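You operate a simulated robot arm through the tools that you are given. There is no shell and no other tool.

You run a simulated robot arm. Do the job below in one go: nothing can be reset, and whatever is moved stays where it is left.

Task
Put things in order on the cream table top. At the end: the thin red cone is on the pink flat box; the green spool from the cream table top stands where the red spool stood; the red spool from the cream table top stands where the purple small roll stood; the purple small roll from the cream table top stands on top of the yellow book; whatever was shut is shut again. Leave all else as you found it, and nothing knocked over. Set down upright: thin red cone.

It is judged by the outcome, as a careful person would: the job done as asked, and still so three seconds after it is handed in. It fails if anything else is knocked over, pushed out of place, dropped, spilled or broken.

Robot
A 7-joint arm with a two-finger gripper, fixed in place. Base frame: the origin is at the foot of the arm, x ahead of it, y to its left, z up; the work surface is at about z = 740. Readings come in mm, rad, newtons and seconds.
With the tool pointing down near the work surface it reaches from about 320 to 720 mm from the base axis. Its first joint turns from -1.152 to 1.152 rad. Payload 2.45 kg.
The tool frame sits at the grasp point between the pads (the TCP): z along the fingers, y along the line on which they close. The tips reach 26 mm beyond it. Largest opening 96 mm; the body of the gripper starts 69 mm behind the TCP.
Orientation is that of the tool frame in the base frame, as a unit quaternion [x, y, z, w]. With the fingers straight down and closing along the base's y, the tool's x points along the base's -x, its y along +y and its z along -z.

Tools
- The arm moves only by the tool drive_tool. Its argument "rows" is a list of rows, each a list of 3 entries, a list of its own where there are three numbers: the finger opening in mm, from 0 to 96, then the shift along the tool's x, y, z in mm, then the turn, a rotation vector about the tool's x, y, z in rad. In form: [[jaw, [dx, dy, dz], [wx, wy, wz]], ...]. A call has 1 to 20 rows; each row is the pose to reach, as a shift and turn from the pose commanded when the call began, along the tool's axes at that moment. Each row takes 0.2 s and may step no farther than 50 mm and 0.15 rad from the row before; otherwise, or with a gripper value out of range, the whole call is refused. Where a pose cannot be reached the arm comes as near as it can. A force on the tool above 40 N (or 10 N above the force at the start of the call, whichever is more), or a blocked arm, ends the call early, and 0.2 s more pass. Each finger halts on what it meets, pressing with about 27 N; the grip force reading is that of the motor and also rises with nothing between the fingers. The clock runs only during rows and for 0.2 s after the last one: add rows that repeat a pose to give the fingers time. The reply holds the time, the measured pose of the TCP, the force on the tool along the base axes, the opening and the grip force, in the units named above and with some noise, with the torque about the TCP (base axes, N m) and any sound that the robot's microphone picked up.
- Cameras (640 x 400 px; columns grow to the right, rows downward): "scene" is fixed at [171.7, -411.8, 1400.2]; the picture's right is [0.61, -0.79, 0.00], its down [-0.61, -0.47, -0.64] and it looks along [0.51, 0.39, -0.77] (base axes); focal length 323 px, centre (320, 200). "wrist" rides on the gripper at [82, 3, -98] in the tool frame; the picture's right is [-0.04, 1.00, 0.00], its down [-0.73, -0.03, -0.68] and it looks along [-0.68, -0.03, 0.73] (tool axes); focal length 256 px, centre (320, 200). There is no depth. A picture from a camera that has moved, and an enlarged one, comes with that camera's place and axes in the base frame and with its lens.
- get_image(camera): a new picture of that camera. No time passes.
- close_up(camera, box): a new picture of the part [left, top, right, bottom] of that camera's present view, enlarged. No time passes.
- hand_in(): hands the job in; it is judged then, once.

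Nothing tells you positions but the pictures and the camera data. Unless the task says otherwise, let go and move clear before handing in.

The tools are called after ">>>" by a JSON object that holds its "op" and its "data". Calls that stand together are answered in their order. drive_tool: Moves the arm, as the interface text tells. Its arguments: {"type":"object","properties":{"rows":{"type":"array"}},"required":["rows"]} The other tools are called the same way: get_image (camera) takes a picture; close_up (camera, box) takes an enlarged picture of a part of a camera's view; hand_in () hands the job in.

At the start:

```text
time_s: 0.0
ee_pos: [392.9, -33.9, 1017.9]
tcp_rot: [-0.001, 1.0, 0.0, 0.0]
ft_force: [-0.5, 0.2, -1.4]
wrist_torque: [-0.01, -0.01, 0.0]
gripper_width: 96.1
grasp_force: 0.1
```

scene: 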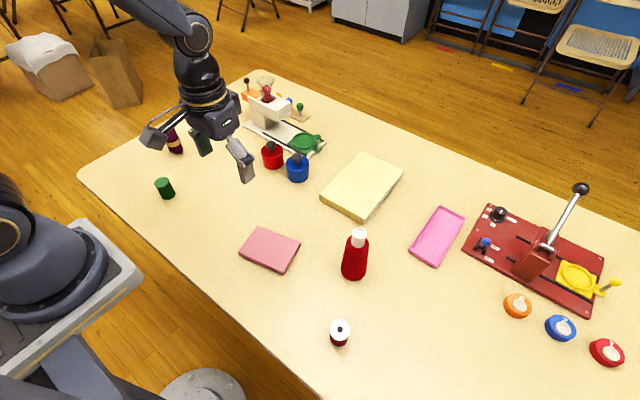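
wrist: 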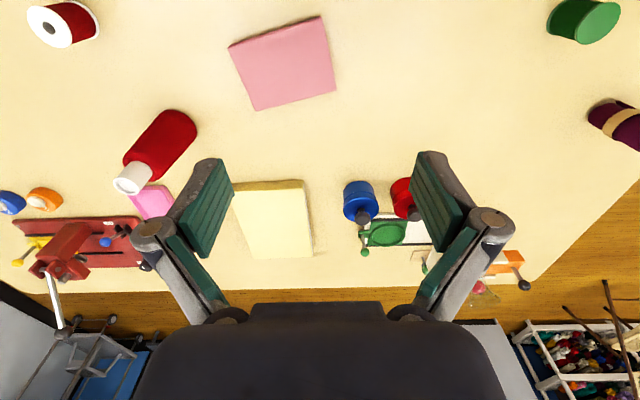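

I see a cream table with a green spool (left), a purple roll behind the gripper, a red spool at the near edge, a pink flat box, a yellow book, a pink tray, a red bottle and two machines. I'll look closer before moving.

>>> {"op": "close_up", "data": {"camera": "scene", "box": [130, 60, 350, 210]}}

>>> {"op": "close_up", "data": {"camera": "scene", "box": [220, 200, 420, 370]}}

>>> {"op": "close_up", "data": {"camera": "scene", "box": [400, 160, 640, 380]}}

>>> {"op": "close_up", "data": {"camera": "wrist", "box": [320, 150, 640, 350]}}

>>> {"op": "close_up", "data": {"camera": "wrist", "box": [0, 100, 320, 300]}}

```text
2.67 times, centred on (240, 135) of scene
camera zoom: at [171.7, -411.8, 1400.2], right [0.61, -0.79, 0.0], down [-0.61, -0.47, -0.64], along [0.51, 0.39, -0.77], focal length 862 px, centre (533, 373)
```

zoom: 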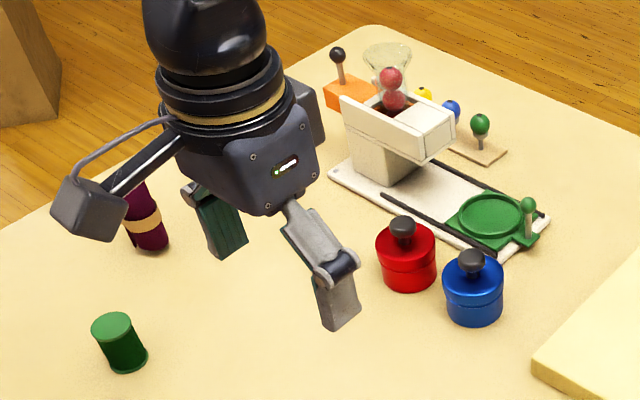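

```text
2.35 times, centred on (320, 285) of scene
camera zoom: at [171.7, -411.8, 1400.2], right [0.61, -0.79, 0.0], down [-0.61, -0.47, -0.64], along [0.51, 0.39, -0.77], focal length 760 px, centre (320, 0)
```

zoom: 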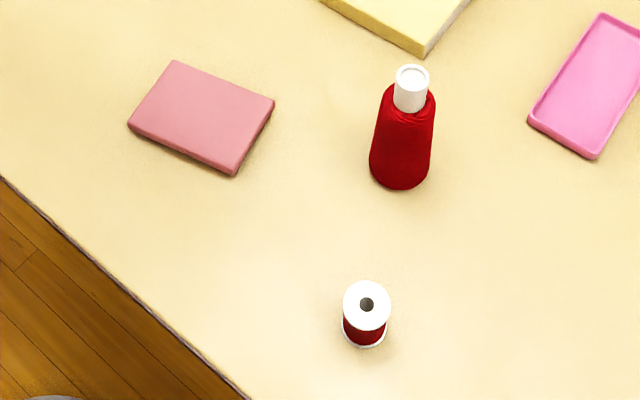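

```text
1.82 times, centred on (520, 270) of scene
camera zoom: at [171.7, -411.8, 1400.2], right [0.61, -0.79, 0.0], down [-0.61, -0.47, -0.64], along [0.51, 0.39, -0.77], focal length 588 px, centre (-44, 73)
```

zoom: 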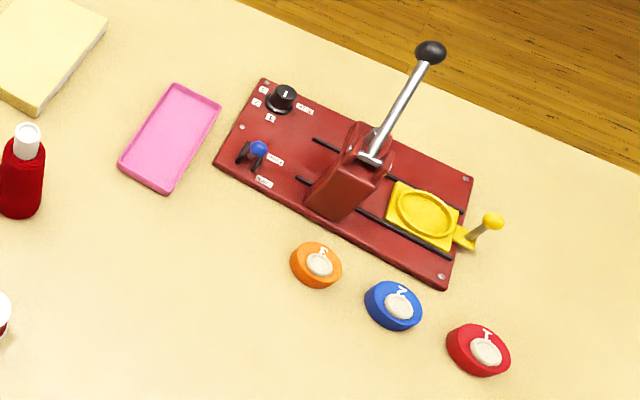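

```text
2.00 times, centred on (480, 250) of wrist
camera zoom: at [312.4, -30.6, 1116.0], right [0.04, 1.0, 0.0], down [0.73, -0.03, 0.68], along [0.68, -0.03, -0.73], focal length 512 px, centre (0, 100)
```

zoom: 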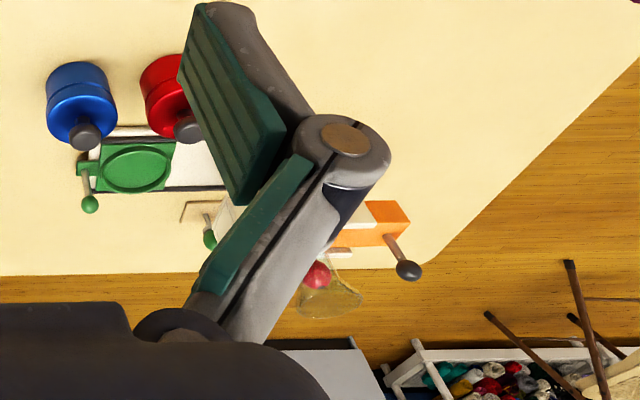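

```text
2.00 times, centred on (160, 200) of wrist
camera zoom: at [312.4, -30.6, 1116.0], right [0.04, 1.0, 0.0], down [0.73, -0.03, 0.68], along [0.68, -0.03, -0.73], focal length 512 px, centre (640, 200)
```

zoom: 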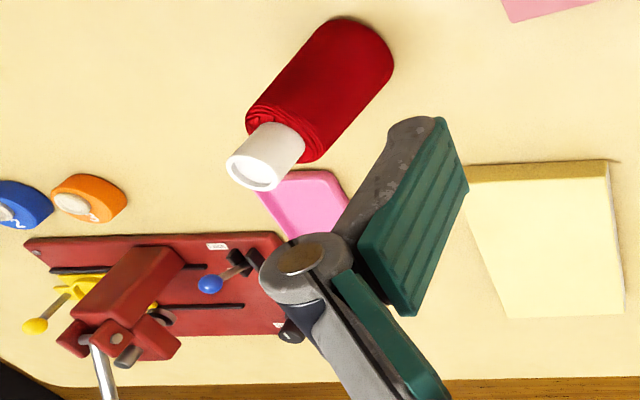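

The layout is clear: a red thread cone near (490,-260), red spool near (346,-323), green spool near (373,260), purple roll near (497,383). I'll check the two pink objects and the book more closely to settle which is the flat box.

>>> {"op": "close_up", "data": {"camera": "scene", "box": [230, 215, 310, 280]}}

>>> {"op": "close_up", "data": {"camera": "scene", "box": [400, 195, 480, 275]}}

>>> {"op": "close_up", "data": {"camera": "wrist", "box": [210, 0, 350, 120]}}

>>> {"op": "close_up", "data": {"camera": "scene", "box": [310, 145, 410, 225]}}

>>> {"op": "close_up", "data": {"camera": "wrist", "box": [540, 60, 640, 170]}}

```text
6.15 times, centred on (270, 248) of scene
camera zoom: at [171.7, -411.8, 1400.2], right [0.61, -0.79, 0.0], down [-0.61, -0.47, -0.64], along [0.51, 0.39, -0.77], focal length 1988 px, centre (628, -92)
```

zoom: 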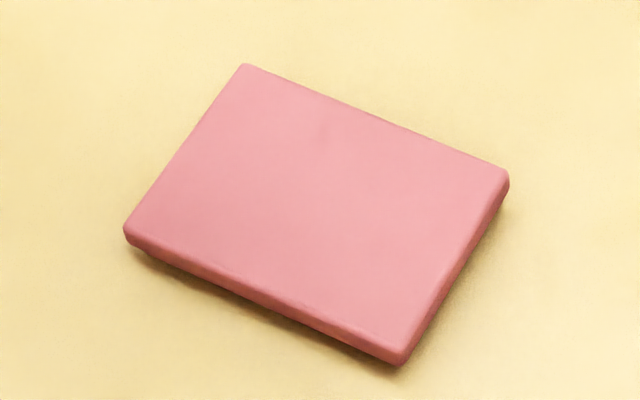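

```text
5.00 times, centred on (440, 235) of scene
camera zoom: at [171.7, -411.8, 1400.2], right [0.61, -0.79, 0.0], down [-0.61, -0.47, -0.64], along [0.51, 0.39, -0.77], focal length 1616 px, centre (-280, 25)
```

zoom: 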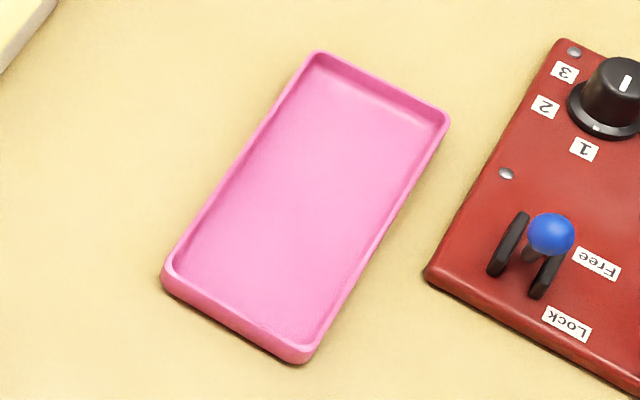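

```text
3.33 times, centred on (280, 60) of wrist
camera zoom: at [312.4, -30.6, 1116.0], right [0.04, 1.0, 0.0], down [0.73, -0.03, 0.68], along [0.68, -0.03, -0.73], focal length 853 px, centre (453, 667)
```

zoom: 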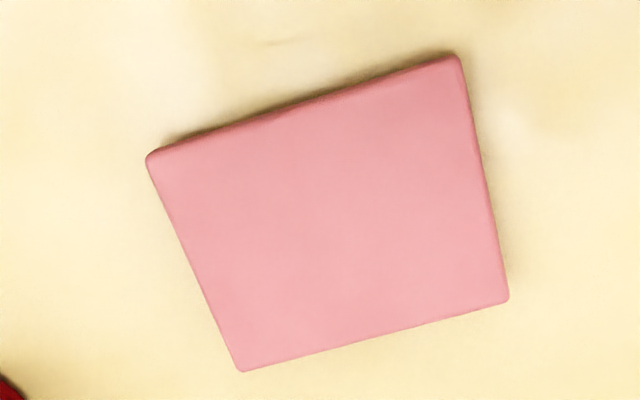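

```text
5.00 times, centred on (360, 185) of scene
camera zoom: at [171.7, -411.8, 1400.2], right [0.61, -0.79, 0.0], down [-0.61, -0.47, -0.64], along [0.51, 0.39, -0.77], focal length 1616 px, centre (120, 275)
```

zoom: 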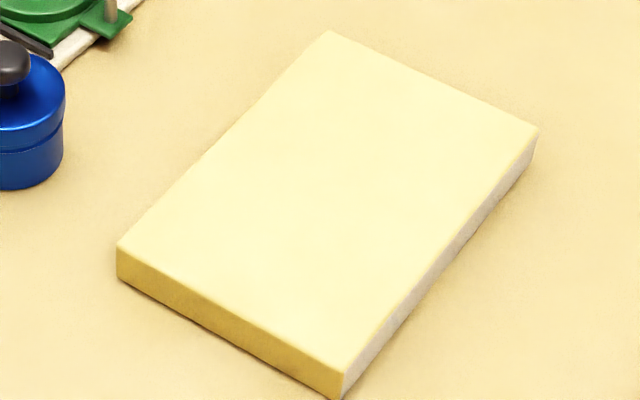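

```text
3.64 times, centred on (590, 115) of wrist
camera zoom: at [312.4, -30.6, 1116.0], right [0.04, 1.0, 0.0], down [0.73, -0.03, 0.68], along [0.68, -0.03, -0.73], focal length 931 px, centre (-662, 509)
```

zoom: 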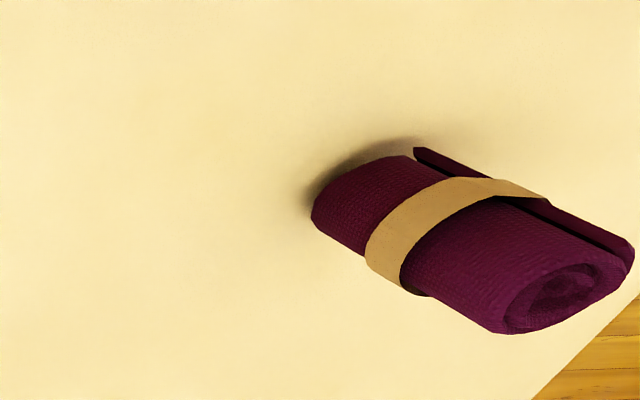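

The salmon-pink object has a lid seam, so it is the pink flat box (the other is an open tray), and the purple roll stands upright. Next I'll bring the wrist camera over to the left side to view the purple roll and green spool.

>>> {"op": "drive_tool", "data": {"rows": [[96, [2, 40, 11], [0, 0, -0.08]], [96, [4, 80, 22], [0, 0, -0.16]], [96, [5, 120, 33], [0, 0, -0.24]], [96, [7, 160, 44], [0, 0, -0.33]], [96, [9, 200, 55], [0, 0, -0.41]], [96, [11, 245, 66], [0, 0, -0.5]], [96, [12, 285, 77], [0, 0, -0.58]], [96, [14, 325, 88], [0, 0, -0.66]], [96, [14, 325, 88], [0, 0, -0.66]]]}}

```text
time_s: 2.0
ee_pos: [376.5, 292.5, 927.9]
tcp_rot: [-0.325, 0.946, 0.0, 0.0]
ft_force: [-0.2, -0.2, 0.8]
wrist_torque: [0.02, 0.03, 0.0]
gripper_width: 96.0
grasp_force: 0.1
```

>>> {"op": "get_image", "data": {"camera": "wrist"}}

>>> {"op": "get_image", "data": {"camera": "scene"}}

```text
taken
camera wrist: at [311.6, 245.3, 1027.0], right [-0.58, 0.81, 0.0], down [0.6, 0.43, 0.68], along [0.55, 0.39, -0.73], focal length 256 px, centre (320, 200)
```

wrist: 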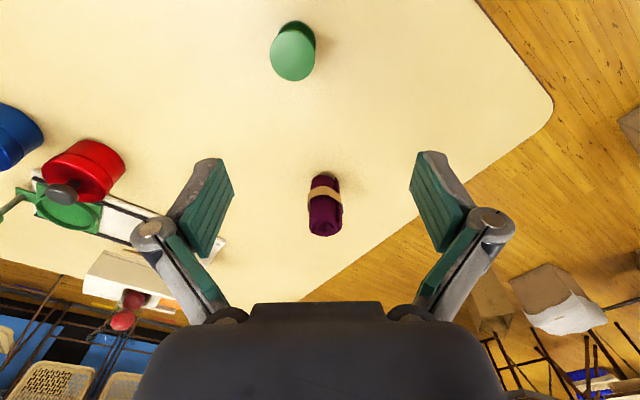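

```text
taken
```

scene: 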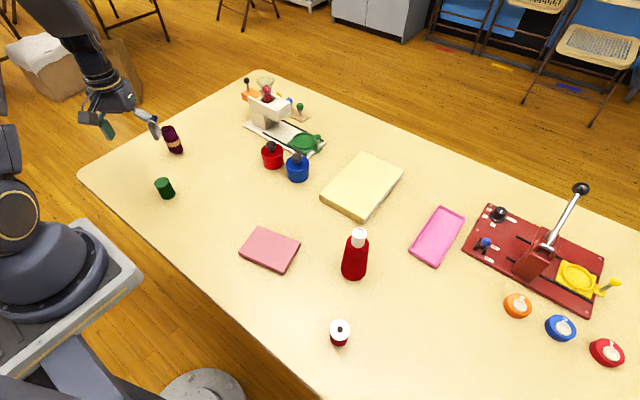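

>>> {"op": "close_up", "data": {"camera": "wrist", "box": [280, 160, 370, 250]}}

>>> {"op": "close_up", "data": {"camera": "wrist", "box": [250, 5, 340, 95]}}

>>> {"op": "close_up", "data": {"camera": "scene", "box": [140, 110, 210, 210]}}

```text
4.44 times, centred on (325, 205) of wrist
camera zoom: at [311.6, 245.3, 1027.0], right [-0.58, 0.81, 0.0], down [0.6, 0.43, 0.68], along [0.55, 0.39, -0.73], focal length 1138 px, centre (298, 178)
```

zoom: 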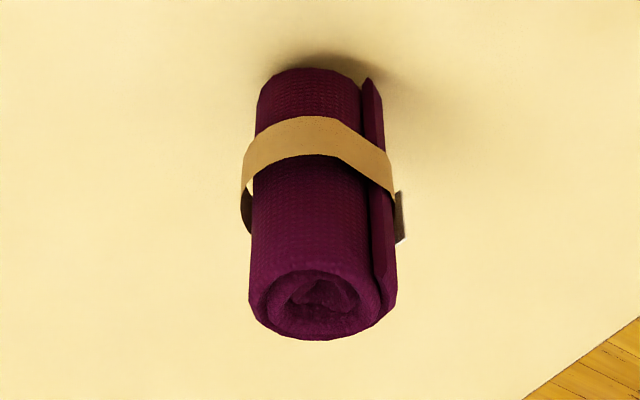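

```text
4.44 times, centred on (295, 50) of wrist
camera zoom: at [311.6, 245.3, 1027.0], right [-0.58, 0.81, 0.0], down [0.6, 0.43, 0.68], along [0.55, 0.39, -0.73], focal length 1138 px, centre (431, 867)
```

zoom: 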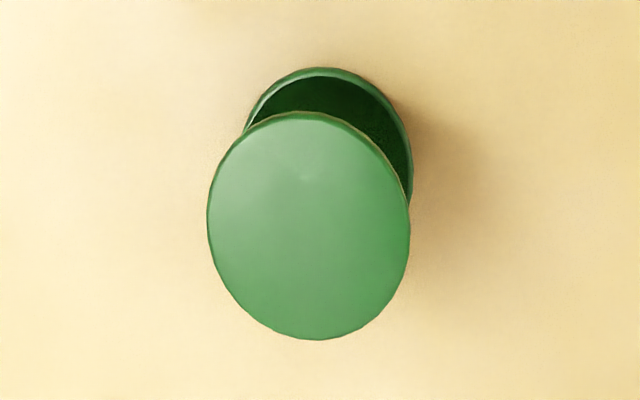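

```text
4.00 times, centred on (175, 160) of scene
camera zoom: at [171.7, -411.7, 1400.2], right [0.61, -0.79, 0.0], down [-0.61, -0.47, -0.64], along [0.51, 0.39, -0.77], focal length 1292 px, centre (900, 360)
```

zoom: 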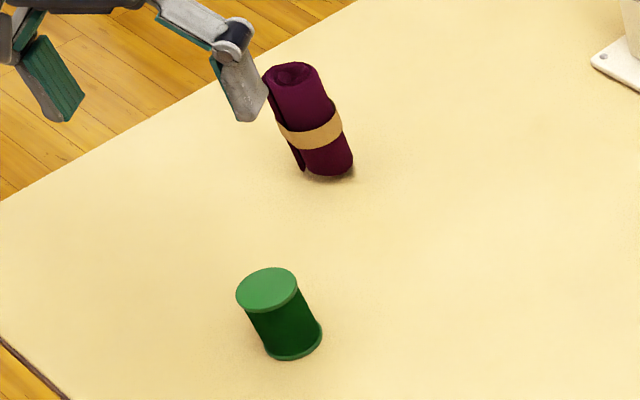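

The purple roll stands at about (500,386), roughly 40 mm across and 85 mm tall; the green spool is a closed-top flanged cylinder near (373,260). I'll move above the roll and check alignment before descending.

>>> {"op": "drive_tool", "data": {"rows": [[96, [-40, 0, 0], [0, 0, 0]], [96, [-80, -1, 0], [0, 0, 0]], [96, [-120, -1, 0], [0, 0, 0]], [96, [-155, -2, 0], [0, 0, 0]], [96, [-155, -2, 30], [0, 0, 0]], [96, [-155, -2, 50], [0, 0, 0]], [96, [-155, -2, 50], [0, 0, 0]]]}}

>>> {"op": "get_image", "data": {"camera": "wrist"}}

>>> {"op": "close_up", "data": {"camera": "scene", "box": [110, 60, 250, 210]}}

```text
time_s: 3.6
ee_pos: [503.2, 382.2, 878.6]
tcp_rot: [-0.324, 0.946, 0.0, 0.0]
ft_force: [-0.1, -0.2, -0.3]
wrist_torque: [0.02, 0.0, 0.04]
gripper_width: 95.9
grasp_force: 0.1
```

```text
taken
camera wrist: at [439.0, 336.3, 978.3], right [-0.58, 0.81, 0.0], down [0.6, 0.43, 0.68], along [0.55, 0.39, -0.73], focal length 256 px, centre (320, 200)
```

wrist: 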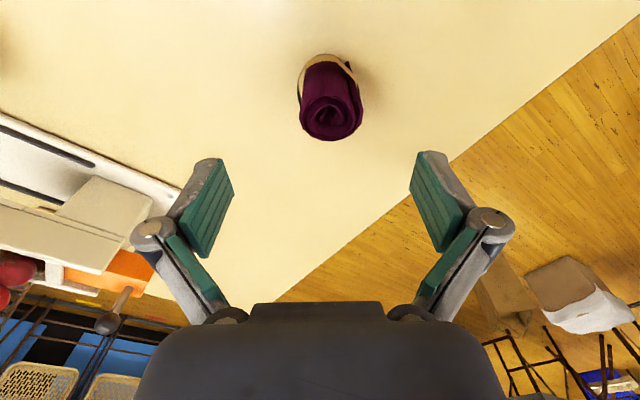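

```text
2.67 times, centred on (180, 135) of scene
camera zoom: at [171.7, -411.8, 1400.2], right [0.61, -0.79, 0.0], down [-0.61, -0.47, -0.64], along [0.51, 0.39, -0.77], focal length 862 px, centre (693, 373)
```

zoom: 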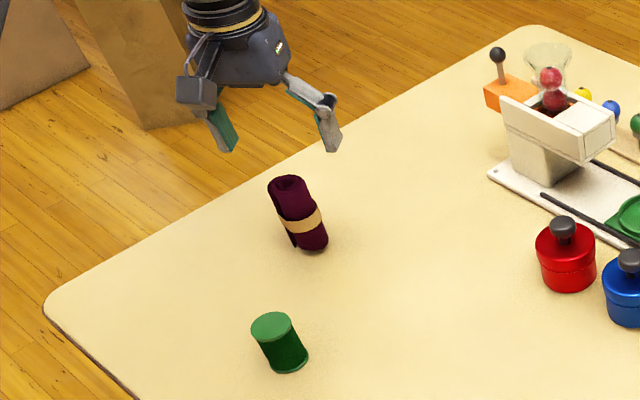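

The roll is right under the gripper; I'll take an enlarged view to measure its centre exactly.

>>> {"op": "close_up", "data": {"camera": "wrist", "box": [280, 40, 390, 150]}}

```text
3.64 times, centred on (335, 95) of wrist
camera zoom: at [439.0, 336.3, 978.3], right [-0.58, 0.81, 0.0], down [0.6, 0.43, 0.68], along [0.55, 0.39, -0.73], focal length 931 px, centre (266, 582)
```

zoom: 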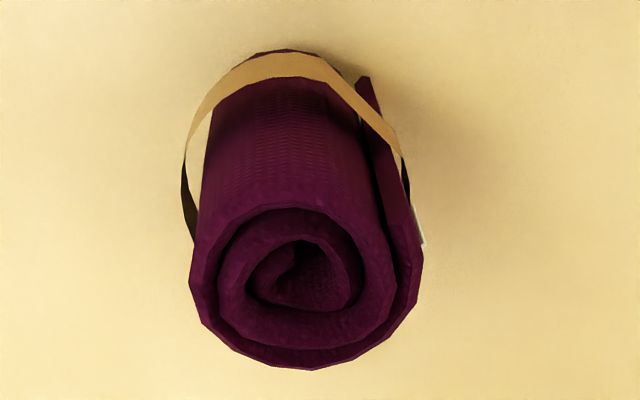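

The roll's centre is about (496,384). I'll shift a few millimetres, go straight down around it and close the fingers.

>>> {"op": "drive_tool", "data": {"rows": [[96, [5, 3, 0], [0, 0, 0]], [96, [5, 3, 30], [0, 0, 0]], [96, [5, 3, 60], [0, 0, 0]], [96, [5, 3, 85], [0, 0, 0]], [96, [5, 3, 100], [0, 0, 0]], [96, [5, 3, 100], [0, 0, 0]]]}}

>>> {"op": "get_image", "data": {"camera": "wrist"}}

>>> {"op": "close_up", "data": {"camera": "scene", "box": [110, 80, 230, 200]}}

```text
time_s: 5.0
ee_pos: [499.1, 383.7, 777.9]
tcp_rot: [-0.324, 0.946, 0.0, 0.0]
ft_force: [0.2, 0.1, -0.5]
wrist_torque: [0.02, -0.03, 0.03]
gripper_width: 96.2
grasp_force: 0.0
```

```text
taken
camera wrist: at [433.4, 335.8, 876.8], right [-0.58, 0.81, 0.0], down [0.6, 0.43, 0.68], along [0.55, 0.39, -0.73], focal length 256 px, centre (320, 200)
```

wrist: 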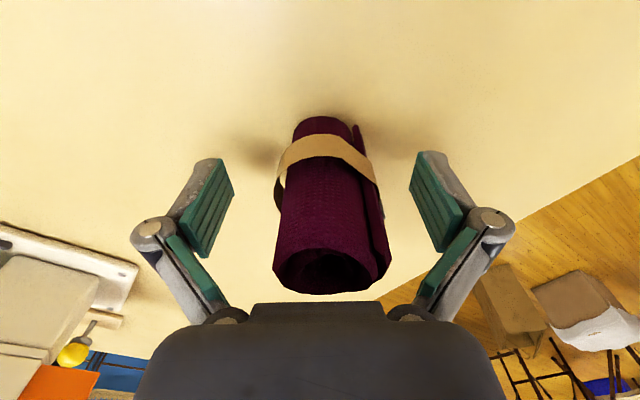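

```text
3.33 times, centred on (170, 140) of scene
camera zoom: at [171.7, -411.8, 1400.2], right [0.61, -0.79, 0.0], down [-0.61, -0.47, -0.64], along [0.51, 0.39, -0.77], focal length 1077 px, centre (820, 400)
```

zoom: 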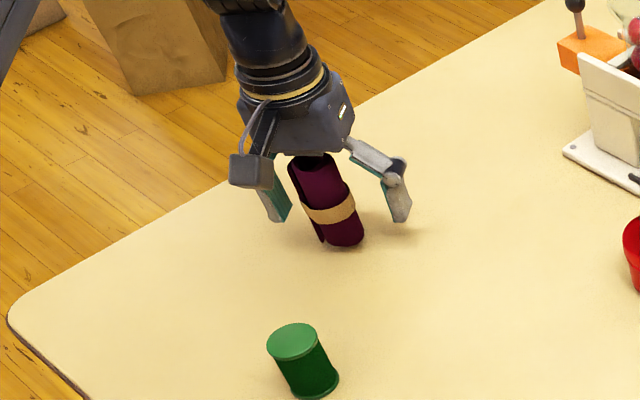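

The fingers straddle the roll with good clearance. I'll centre by 3 mm and close on it.

>>> {"op": "drive_tool", "data": {"rows": [[96, [0, 3, 0], [0, 0, 0]], [70, [0, 3, 0], [0, 0, 0]], [40, [0, 3, 0], [0, 0, 0]], [20, [0, 3, 0], [0, 0, 0]], [20, [0, 3, 0], [0, 0, 0]], [20, [0, 3, 0], [0, 0, 0]], [20, [0, 3, 0], [0, 0, 0]], [20, [0, 3, 0], [0, 0, 0]]]}}

>>> {"op": "get_image", "data": {"camera": "wrist"}}

```text
time_s: 6.8
ee_pos: [495.5, 386.9, 778.8]
tcp_rot: [-0.325, 0.946, 0.0, 0.0]
ft_force: [-0.6, -0.2, 1.5]
wrist_torque: [-0.01, -0.01, 0.02]
gripper_width: 40.5
grasp_force: 27.4
```

```text
taken
camera wrist: at [431.2, 338.3, 877.9], right [-0.58, 0.81, 0.0], down [0.6, 0.43, 0.68], along [0.55, 0.39, -0.73], focal length 256 px, centre (320, 200)
```

wrist: 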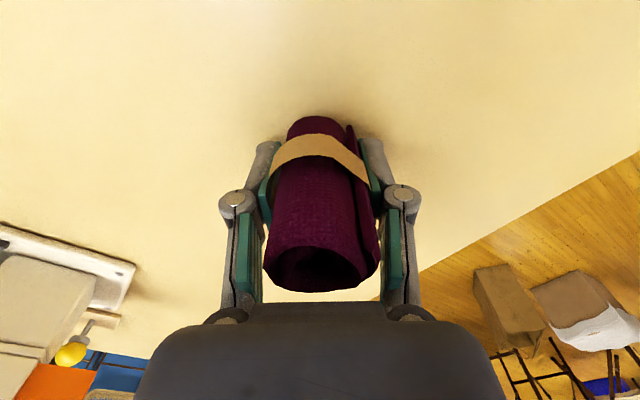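

The grip is firm at 40.5 mm. I'll lift straight up and check the roll hangs properly.

>>> {"op": "drive_tool", "data": {"rows": [[20, [0, 0, -15], [0, 0, 0]], [20, [0, 0, -50], [0, 0, 0]], [20, [10, 0, -95], [0, 0, 0]], [20, [25, 0, -135], [0, 0, 0]], [20, [40, 0, -175], [0, 0, 0]], [20, [40, 0, -175], [0, 0, 0]]]}}

>>> {"op": "get_image", "data": {"camera": "wrist"}}

>>> {"op": "get_image", "data": {"camera": "scene"}}

```text
time_s: 8.2
ee_pos: [460.2, 363.8, 955.9]
tcp_rot: [-0.324, 0.946, 0.001, 0.001]
ft_force: [-0.2, -0.2, -0.7]
wrist_torque: [-0.01, 0.0, 0.0]
gripper_width: 40.6
grasp_force: 27.2
```

```text
taken
camera wrist: at [394.2, 315.6, 1056.6], right [-0.58, 0.81, 0.0], down [0.6, 0.43, 0.68], along [0.55, 0.39, -0.73], focal length 256 px, centre (320, 200)
```

wrist: 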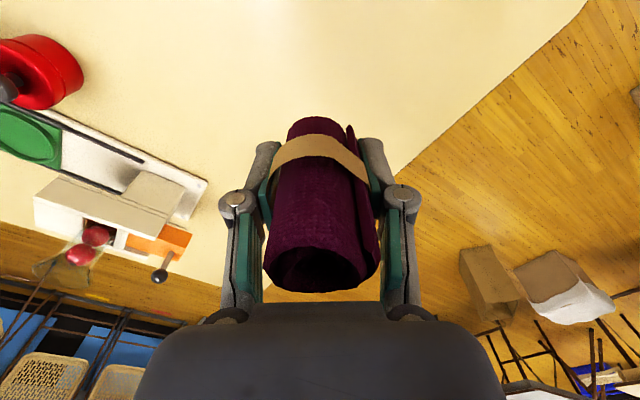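

```text
taken
```

scene: 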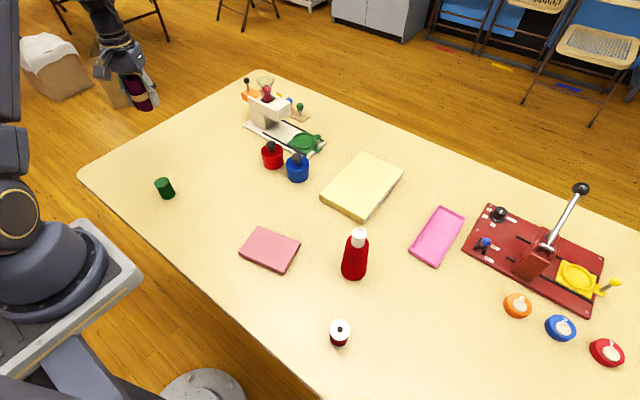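

The roll is held upright. I'll carry it across at height to above the near half of the yellow book, around (665,-140).

>>> {"op": "drive_tool", "data": {"rows": [[20, [11.4, -40, 0], [0, 0, 0.0667]], [20, [22.8, -80, 0], [0, 0, 0.1334]], [20, [34.2, -120, 0], [0, 0, 0.2001]], [20, [45.6, -160, 0], [0, 0, 0.2668]], [20, [57, -200, 0], [0, 0, 0.3335]], [20, [68.4, -240, 0], [0, 0, 0.4002]], [20, [79.8, -280, 0], [0, 0, 0.4669]], [20, [91.2, -320, 0], [0, 0, 0.5336]], [20, [102.6, -360, 0], [0, 0, 0.6003]], [20, [114, -400, 10], [0, 0, 0.667]], [20, [125.4, -440, 25], [0, 0, 0.7337]], [20, [136.8, -480, 40], [0, 0, 0.8004]], [20, [148.2, -520, 55], [0, 0, 0.8675]], [20, [148.2, -520, 55], [0, 0, 0.8675]], [20, [148.2, -520, 55], [0, 0, 0.8675]]]}}

>>> {"op": "get_image", "data": {"camera": "wrist"}}

>>> {"op": "get_image", "data": {"camera": "scene"}}

```text
time_s: 11.4
ee_pos: [663.7, -136.8, 898.2]
tcp_rot: [0.104, 0.995, 0.0, 0.0]
ft_force: [0.4, 0.0, -0.1]
wrist_torque: [-0.01, -0.01, 0.02]
gripper_width: 40.7
grasp_force: 27.2
```

```text
taken
camera wrist: at [586.9, -117.7, 998.0], right [0.25, 0.97, 0.0], down [0.71, -0.18, 0.68], along [0.66, -0.17, -0.73], focal length 256 px, centre (320, 200)
```

wrist: 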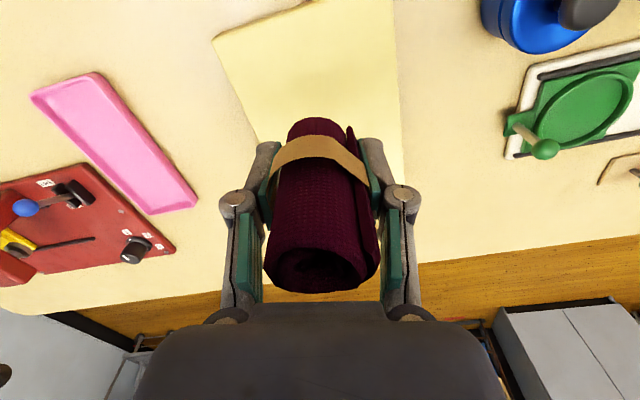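

```text
taken
```

scene: 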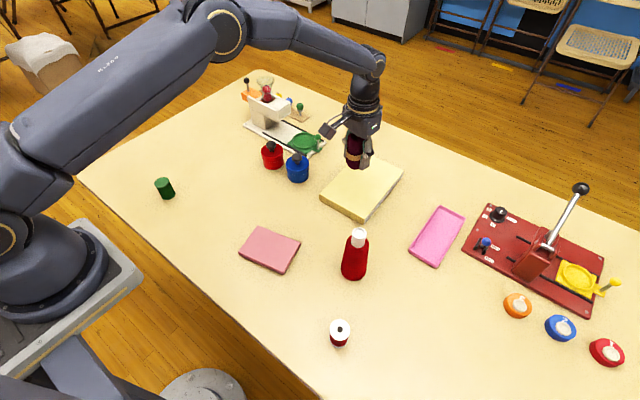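

The roll is above the book, well inside its edges. I'll lower to a small gap above the cover first.

>>> {"op": "drive_tool", "data": {"rows": [[20, [0, 0, 30], [0, 0, 0]], [20, [0, 0, 60], [0, 0, 0]], [20, [0, 0, 80], [0, 0, 0]], [20, [0, 0, 85], [0, 0, 0]], [20, [0, 0, 85], [0, 0, 0]]]}}

>>> {"op": "close_up", "data": {"camera": "scene", "box": [300, 100, 420, 230]}}

>>> {"op": "get_image", "data": {"camera": "wrist"}}

```text
time_s: 12.6
ee_pos: [664.2, -139.1, 814.5]
tcp_rot: [0.103, 0.995, 0.0, 0.0]
ft_force: [0.3, -0.4, -0.3]
wrist_torque: [-0.02, -0.01, 0.01]
gripper_width: 40.6
grasp_force: 26.5
```

```text
3.08 times, centred on (360, 165) of scene
camera zoom: at [171.7, -411.8, 1400.2], right [0.61, -0.79, 0.0], down [-0.61, -0.47, -0.64], along [0.51, 0.39, -0.77], focal length 994 px, centre (197, 308)
```

zoom: 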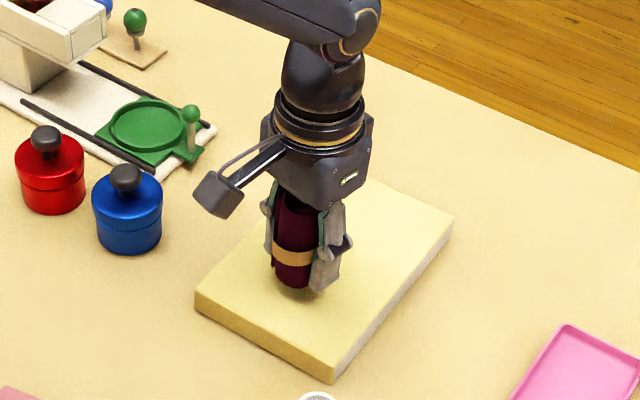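

```text
taken
camera wrist: at [586.4, -118.8, 913.9], right [0.24, 0.97, 0.0], down [0.71, -0.18, 0.68], along [0.66, -0.17, -0.73], focal length 256 px, centre (320, 200)
```

wrist: 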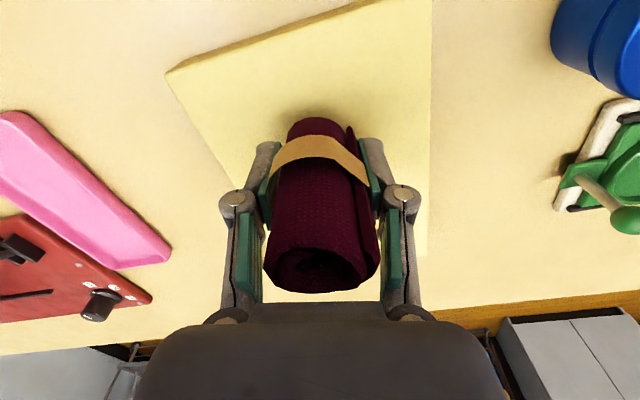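

A small gap remains between roll and book. I'll lower in small steps, watching the force.

>>> {"op": "drive_tool", "data": {"rows": [[20, [0, 0, 3], [0, 0, 0]], [20, [0, 0, 6], [0, 0, 0]], [20, [0, 0, 8], [0, 0, 0]], [20, [0, 0, 8], [0, 0, 0]]]}}

```text
time_s: 13.6
ee_pos: [664.6, -139.2, 805.9]
tcp_rot: [0.104, 0.995, 0.0, 0.001]
ft_force: [-6.7, 2.3, 16.6]
wrist_torque: [0.11, 0.34, -0.04]
gripper_width: 40.4
grasp_force: 26.6
```

Contact is felt (about 17 N). I'll ease up a millimetre and check before releasing.

>>> {"op": "drive_tool", "data": {"rows": [[20, [0, 0, -1], [0, 0, 0]], [20, [0, 0, -1], [0, 0, 0]]]}}

>>> {"op": "close_up", "data": {"camera": "scene", "box": [320, 140, 390, 210]}}

```text
time_s: 14.2
ee_pos: [664.4, -141.0, 806.3]
tcp_rot: [0.103, 0.995, 0.0, 0.001]
ft_force: [2.8, -0.8, 3.8]
wrist_torque: [0.03, -0.07, 0.01]
gripper_width: 40.5
grasp_force: 26.8
```

```text
5.71 times, centred on (355, 175) of scene
camera zoom: at [171.7, -411.7, 1400.2], right [0.61, -0.79, 0.0], down [-0.61, -0.47, -0.64], along [0.51, 0.39, -0.77], focal length 1846 px, centre (120, 343)
```

zoom: 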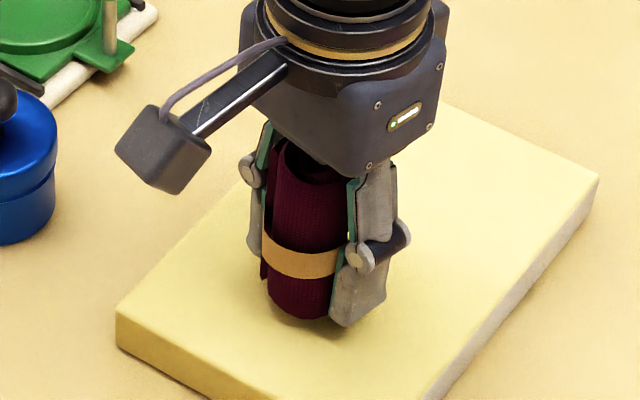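

Contact is light now. I'll open the fingers gradually and look before retreating.

>>> {"op": "drive_tool", "data": {"rows": [[42, [0, 0, 0], [0, 0, 0]], [46, [0, 0, 0], [0, 0, 0]], [52, [0, 0, 0], [0, 0, 0]], [60, [0, 0, 0], [0, 0, 0]], [72, [0, 0, 0], [0, 0, 0]], [84, [0, 0, 0], [0, 0, 0]], [84, [0, 0, 0], [0, 0, 0]]]}}

>>> {"op": "get_image", "data": {"camera": "wrist"}}

>>> {"op": "close_up", "data": {"camera": "scene", "box": [320, 140, 390, 210]}}

```text
time_s: 15.8
ee_pos: [665.6, -140.1, 806.4]
tcp_rot: [0.104, 0.995, 0.0, 0.0]
ft_force: [-0.4, -0.1, 0.4]
wrist_torque: [0.02, -0.02, 0.02]
gripper_width: 84.0
grasp_force: 0.0
```

```text
taken
camera wrist: at [587.1, -119.8, 905.8], right [0.24, 0.97, 0.0], down [0.71, -0.18, 0.68], along [0.66, -0.17, -0.73], focal length 256 px, centre (320, 200)
```

wrist: 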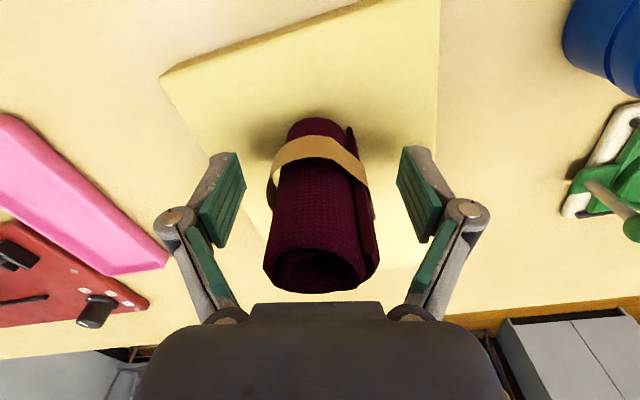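

```text
5.71 times, centred on (355, 175) of scene
camera zoom: at [171.7, -411.8, 1400.2], right [0.61, -0.79, 0.0], down [-0.61, -0.47, -0.64], along [0.51, 0.39, -0.77], focal length 1846 px, centre (120, 343)
```

zoom: 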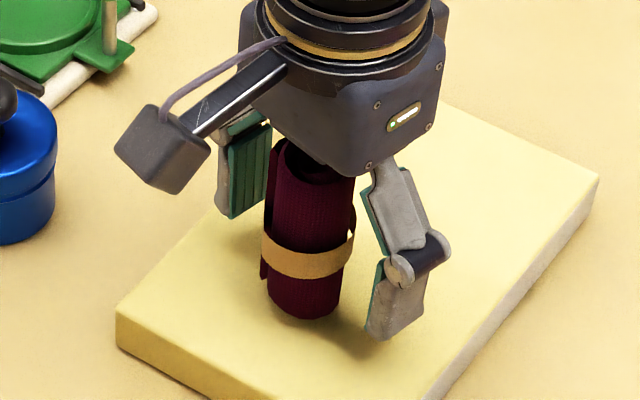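

The roll stands upright on the book. I'll raise straight up, retreat high, and swing over to view the red spool.

>>> {"op": "drive_tool", "data": {"rows": [[84, [0, 0, -25], [0, 0, 0]], [84, [0, 0, -65], [0, 0, 0]], [84, [0, 0, -105], [0, 0, 0]], [84, [38, -2, -118], [0, 0, 0]], [84, [75, -4, -131], [0, 0, 0]], [84, [112, -5, -144], [0, 0, 0]], [84, [150, -7, -157], [0, 0, 0]], [84, [187, -9, -170], [0, 0, 0]], [84, [209, -44, -165], [0, 0, 0.09]], [84, [231, -79, -160], [0, 0, 0.18]], [84, [253, -114, -150], [0, 0, 0.27]], [84, [276, -148, -135], [0, 0, 0.36]], [84, [298, -183, -115], [0, 0, 0.45]], [84, [320, -218, -92], [0, 0, 0.5435]], [84, [320, -218, -92], [0, 0, 0.5435]], [84, [320, -218, -92], [0, 0, 0.5435]]]}}

>>> {"op": "get_image", "data": {"camera": "wrist"}}

>>> {"op": "get_image", "data": {"camera": "scene"}}

```text
time_s: 19.2
ee_pos: [307.6, -285.2, 894.9]
tcp_rot: [0.368, 0.93, 0.0, 0.0]
ft_force: [0.2, -0.6, -0.3]
wrist_torque: [0.02, 0.01, 0.01]
gripper_width: 84.2
grasp_force: 0.1
```

```text
taken
camera wrist: at [251.1, -227.7, 995.1], right [0.71, 0.7, 0.0], down [0.52, -0.52, 0.68], along [0.48, -0.48, -0.73], focal length 256 px, centre (320, 200)
```

wrist: 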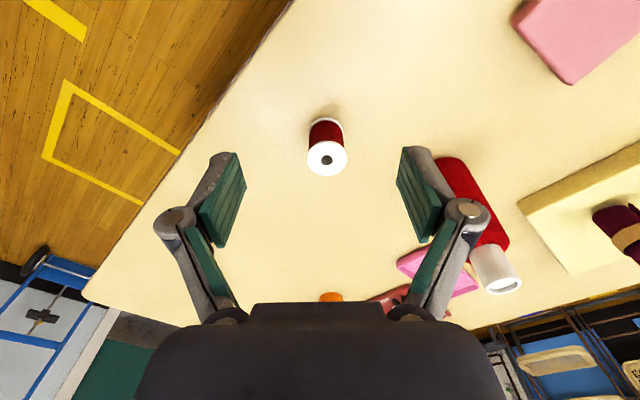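

```text
taken
```

scene: 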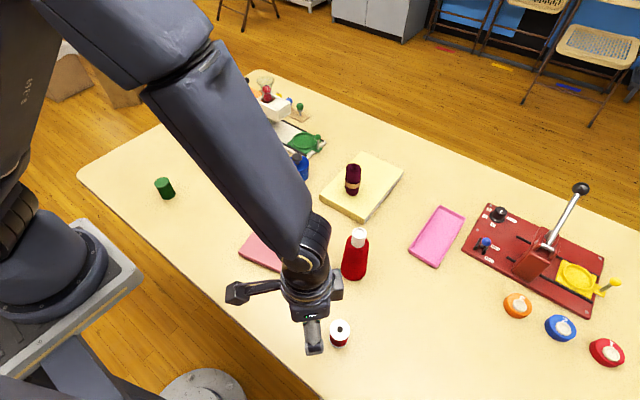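

>>> {"op": "close_up", "data": {"camera": "wrist", "box": [280, 100, 370, 190]}}

>>> {"op": "close_up", "data": {"camera": "wrist", "box": [400, 140, 540, 310]}}

>>> {"op": "close_up", "data": {"camera": "scene", "box": [310, 140, 420, 230]}}

```text
4.44 times, centred on (325, 145) of wrist
camera zoom: at [251.1, -227.7, 995.1], right [0.71, 0.7, 0.0], down [0.52, -0.52, 0.68], along [0.48, -0.48, -0.73], focal length 1138 px, centre (298, 444)
```

zoom: 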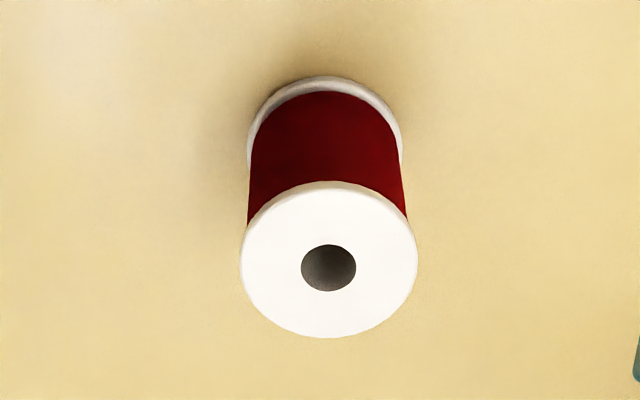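

```text
2.35 times, centred on (470, 225) of wrist
camera zoom: at [251.1, -227.7, 995.1], right [0.71, 0.7, 0.0], down [0.52, -0.52, 0.68], along [0.48, -0.48, -0.73], focal length 602 px, centre (-33, 141)
```

zoom: 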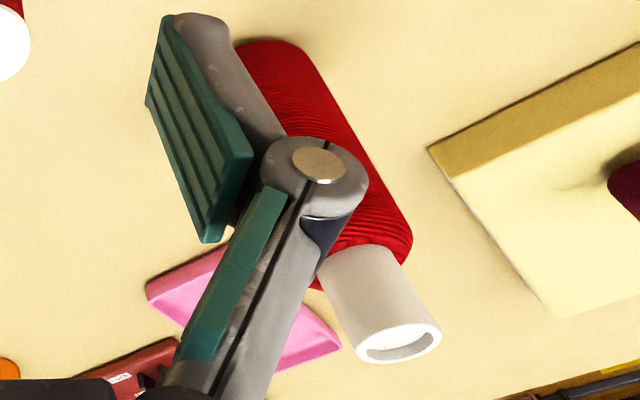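

```text
4.44 times, centred on (365, 185) of scene
camera zoom: at [171.7, -411.8, 1400.2], right [0.61, -0.79, 0.0], down [-0.61, -0.47, -0.64], along [0.51, 0.39, -0.77], focal length 1436 px, centre (120, 267)
```

zoom: 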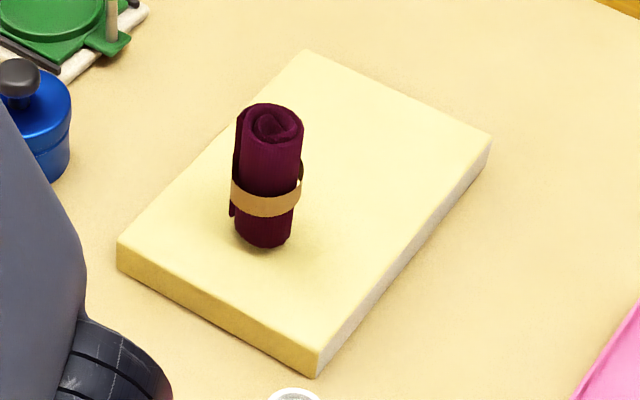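

The roll is steady on the book. The red spool's centre is at about (350,-322), 38 mm diameter and 52 mm tall; I'll move over it and descend around it.

>>> {"op": "drive_tool", "data": {"rows": [[84, [-27, 2, 0], [0, 0, 0]], [84, [-54, 3, 5], [0, 0, 0]], [84, [-54, 3, 40], [0, 0, 0]], [84, [-54, 3, 75], [0, 0, 0]], [84, [-54, 3, 105], [0, 0, 0]], [84, [-54, 3, 105], [0, 0, 0]]]}}

>>> {"op": "get_image", "data": {"camera": "wrist"}}

>>> {"op": "get_image", "data": {"camera": "scene"}}

```text
time_s: 20.6
ee_pos: [346.1, -322.7, 791.8]
tcp_rot: [0.367, 0.93, 0.0, 0.001]
ft_force: [-0.4, 0.7, 0.5]
wrist_torque: [-0.02, -0.03, 0.01]
gripper_width: 84.0
grasp_force: 0.1
```

```text
taken
camera wrist: at [290.3, -264.0, 891.5], right [0.71, 0.7, 0.0], down [0.52, -0.52, 0.68], along [0.48, -0.48, -0.73], focal length 256 px, centre (320, 200)
```

wrist: 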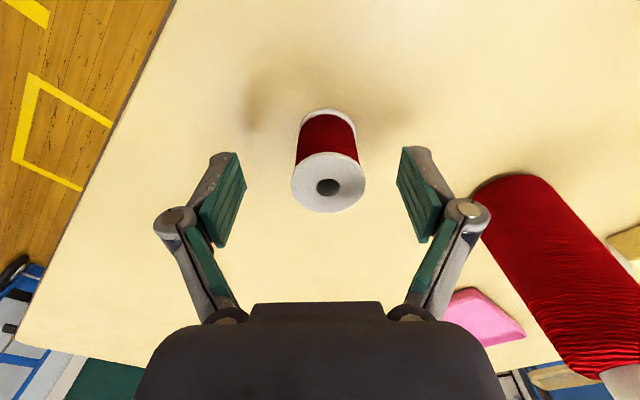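

```text
taken
```

scene: 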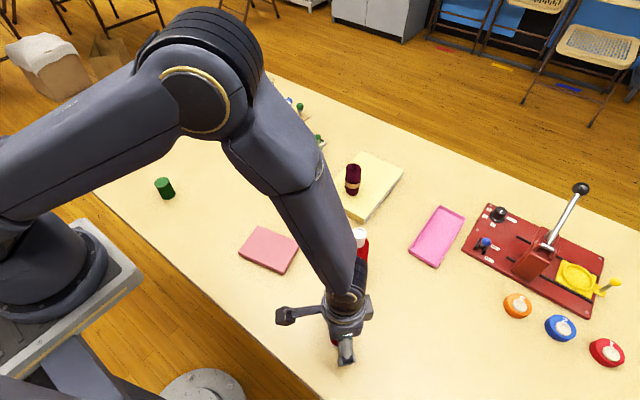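

The spool is centred within about 3 mm. I'll correct that, go down the last 25 mm and close.

>>> {"op": "drive_tool", "data": {"rows": [[84, [0, 3.3, 0], [0, 0, 0]], [84, [0, 3.3, 15], [0, 0, 0]], [84, [0, 3.3, 25], [0, 0, 0]], [84, [0, 3.3, 25], [0, 0, 0]], [60, [0, 3.3, 25], [0, 0, 0]], [40, [0, 3.3, 25], [0, 0, 0]], [20, [0, 3.3, 25], [0, 0, 0]], [20, [0, 3.3, 25], [0, 0, 0]], [20, [0, 3.3, 25], [0, 0, 0]], [20, [0, 3.3, 25], [0, 0, 0]]]}}

>>> {"op": "get_image", "data": {"camera": "wrist"}}

```text
time_s: 22.8
ee_pos: [350.5, -319.1, 768.5]
tcp_rot: [0.366, 0.931, -0.001, 0.0]
ft_force: [0.1, 0.2, -1.1]
wrist_torque: [0.01, -0.02, -0.02]
gripper_width: 36.6
grasp_force: 26.4
```

```text
taken
camera wrist: at [294.2, -261.0, 867.2], right [0.71, 0.7, 0.0], down [0.52, -0.52, 0.68], along [0.48, -0.48, -0.73], focal length 256 px, centre (320, 200)
```

wrist: 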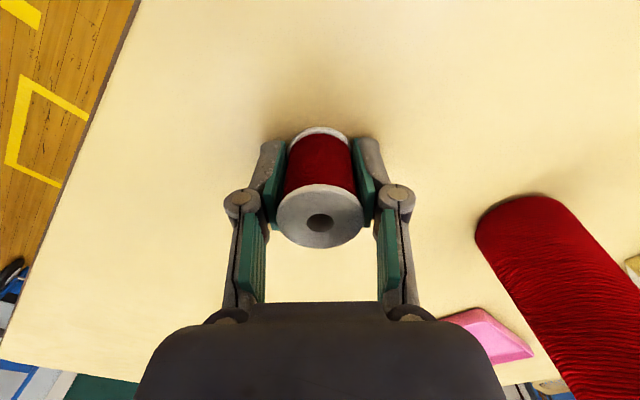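

The spool is gripped at 36.6 mm, centred; its original spot is about (350,-320). I'll lift and check it is held level.

>>> {"op": "drive_tool", "data": {"rows": [[20, [0, 0, -10], [0, 0, 0]], [20, [0, 0, -45], [0, 0, 0]], [20, [0, 0, -90], [0, 0, 0]], [20, [0, 0, -135], [0, 0, 0]], [20, [0, 0, -165], [0, 0, 0]], [20, [0, 0, -165], [0, 0, 0]]]}}

>>> {"op": "get_image", "data": {"camera": "wrist"}}

```text
time_s: 24.2
ee_pos: [349.3, -321.4, 933.2]
tcp_rot: [0.367, 0.93, 0.0, 0.0]
ft_force: [-0.1, 0.3, -0.9]
wrist_torque: [0.01, -0.02, 0.01]
gripper_width: 36.4
grasp_force: 27.2
```

```text
taken
camera wrist: at [293.5, -263.7, 1032.2], right [0.71, 0.7, 0.0], down [0.52, -0.52, 0.68], along [0.48, -0.48, -0.73], focal length 256 px, centre (320, 200)
```

wrist: 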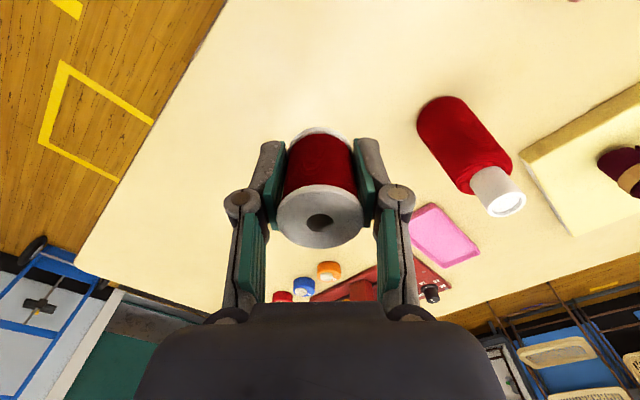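

The spool is held level. I'll carry it across to above the roll's old spot at (497,385).

>>> {"op": "drive_tool", "data": {"rows": [[20, [22, 36.2, 0], [0, 0, -0.083]], [20, [44, 72.3, 0], [0, 0, -0.166]], [20, [65.9, 108.5, 0], [0, 0, -0.249]], [20, [87.9, 144.7, 0], [0, 0, -0.332]], [20, [109.9, 180.9, 0], [0, 0, -0.415]], [20, [131.9, 217, 0], [0, 0, -0.498]], [20, [153.8, 253.2, 0], [0, 0, -0.581]], [20, [175.8, 289.4, 0], [0, 0, -0.664]], [20, [197.8, 325.5, 0], [0, 0, -0.747]], [20, [219.8, 361.7, 0], [0, 0, -0.83]], [20, [241.7, 397.9, 0], [0, 0, -0.913]], [20, [263.7, 434, 0], [0, 0, -0.996]], [20, [285.7, 470.2, 0], [0, 0, -1.079]], [20, [307.7, 506.4, 0], [0, 0, -1.162]], [20, [329.6, 542.6, 0], [0, 0, -1.245]], [20, [351.6, 578.7, 0], [0, 0, -1.328]], [20, [373.6, 614.9, 0], [0, 0, -1.411]], [20, [373.6, 614.9, 20], [0, 0, -1.411]], [20, [373.6, 614.9, 20], [0, 0, -1.411]]]}}

>>> {"op": "get_image", "data": {"camera": "wrist"}}

>>> {"op": "get_image", "data": {"camera": "scene"}}

```text
time_s: 28.2
ee_pos: [497.6, 387.3, 912.9]
tcp_rot: [-0.325, 0.946, 0.0, 0.0]
ft_force: [-0.4, -0.4, 0.1]
wrist_torque: [0.0, 0.0, 0.01]
gripper_width: 36.2
grasp_force: 26.8
```

```text
taken
camera wrist: at [432.7, 338.7, 1013.0], right [-0.58, 0.81, 0.0], down [0.6, 0.43, 0.68], along [0.55, 0.39, -0.73], focal length 256 px, centre (320, 200)
```

wrist: 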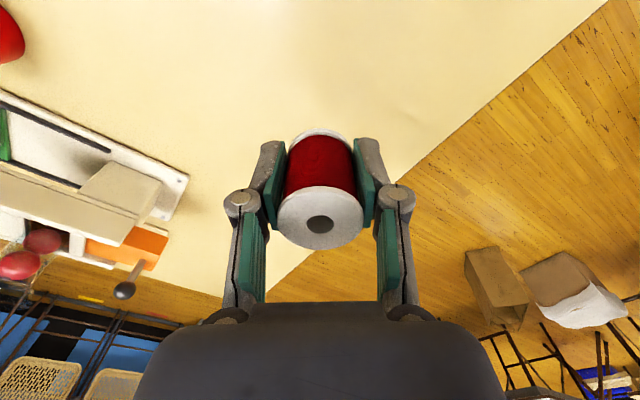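

```text
taken
```

scene: 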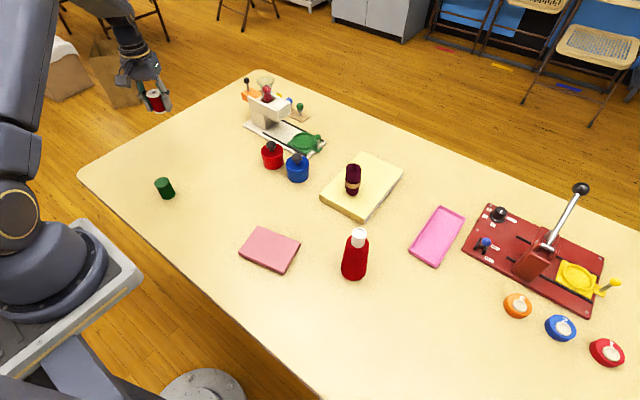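

I'm above the old roll spot with clear table below. Lowering to just above the surface.

>>> {"op": "drive_tool", "data": {"rows": [[20, [0, 0, 45], [0, 0, 0]], [20, [0, 0, 90], [0, 0, 0]], [20, [0, 0, 120], [0, 0, 0]], [20, [0, 0, 135], [0, 0, 0]], [20, [0, 0, 140], [0, 0, 0]], [20, [0, 0, 143], [0, 0, 0]], [20, [0, 0, 143], [0, 0, 0]]]}}

>>> {"op": "get_image", "data": {"camera": "wrist"}}

>>> {"op": "close_up", "data": {"camera": "scene", "box": [110, 80, 230, 200]}}

```text
time_s: 29.8
ee_pos: [496.0, 384.3, 771.5]
tcp_rot: [-0.324, 0.946, -0.001, 0.0]
ft_force: [-0.3, -0.6, 0.7]
wrist_torque: [-0.02, -0.01, 0.02]
gripper_width: 36.3
grasp_force: 26.8
```

```text
taken
camera wrist: at [431.3, 337.2, 869.9], right [-0.58, 0.81, 0.0], down [0.6, 0.43, 0.68], along [0.55, 0.39, -0.73], focal length 256 px, centre (320, 200)
```

wrist: 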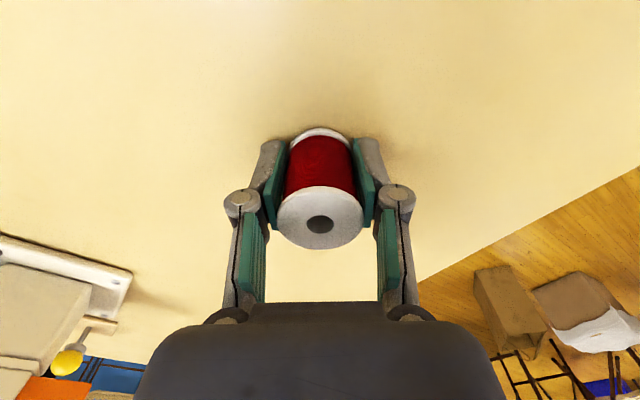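

```text
3.33 times, centred on (170, 140) of scene
camera zoom: at [171.7, -411.8, 1400.2], right [0.61, -0.79, 0.0], down [-0.61, -0.47, -0.64], along [0.51, 0.39, -0.77], focal length 1077 px, centre (820, 400)
```

zoom: 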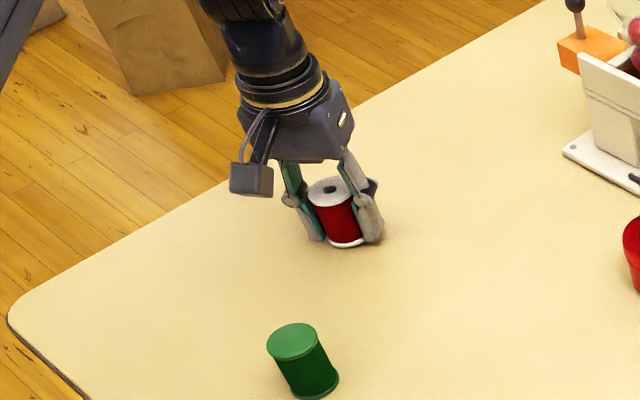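

The spool sits right where the roll's base was in the picture. I'll lower the last millimetre or two.

>>> {"op": "drive_tool", "data": {"rows": [[20, [0, 0, 1], [0, 0, 0]], [20, [0, 0, 1.5], [0, 0, 0]], [20, [0, 0, 1.5], [0, 0, 0]]]}}

```text
time_s: 30.6
ee_pos: [495.0, 384.0, 770.0]
tcp_rot: [-0.324, 0.946, 0.0, 0.0]
ft_force: [-0.1, -0.1, -0.4]
wrist_torque: [-0.02, -0.01, 0.03]
gripper_width: 36.6
grasp_force: 26.8
```

>>> {"op": "drive_tool", "data": {"rows": [[20, [0, 0, 0.7], [0, 0, 0]], [20, [0, 0, 0.7], [0, 0, 0]]]}}

```text
time_s: 31.2
ee_pos: [497.0, 384.4, 768.6]
tcp_rot: [-0.324, 0.946, 0.0, 0.0]
ft_force: [0.4, 0.2, -0.6]
wrist_torque: [-0.01, 0.0, 0.01]
gripper_width: 36.4
grasp_force: 26.8
```

No contact force yet; I'll ease down a little further.

>>> {"op": "drive_tool", "data": {"rows": [[20, [0, 0, 0.7], [0, 0, 0]], [20, [0, 0, 0.7], [0, 0, 0]]]}}

```text
time_s: 31.8
ee_pos: [496.6, 384.8, 767.5]
tcp_rot: [-0.324, 0.946, 0.0, 0.0]
ft_force: [-1.2, -0.9, 2.6]
wrist_torque: [-0.03, 0.02, -0.01]
gripper_width: 36.7
grasp_force: 26.9
```

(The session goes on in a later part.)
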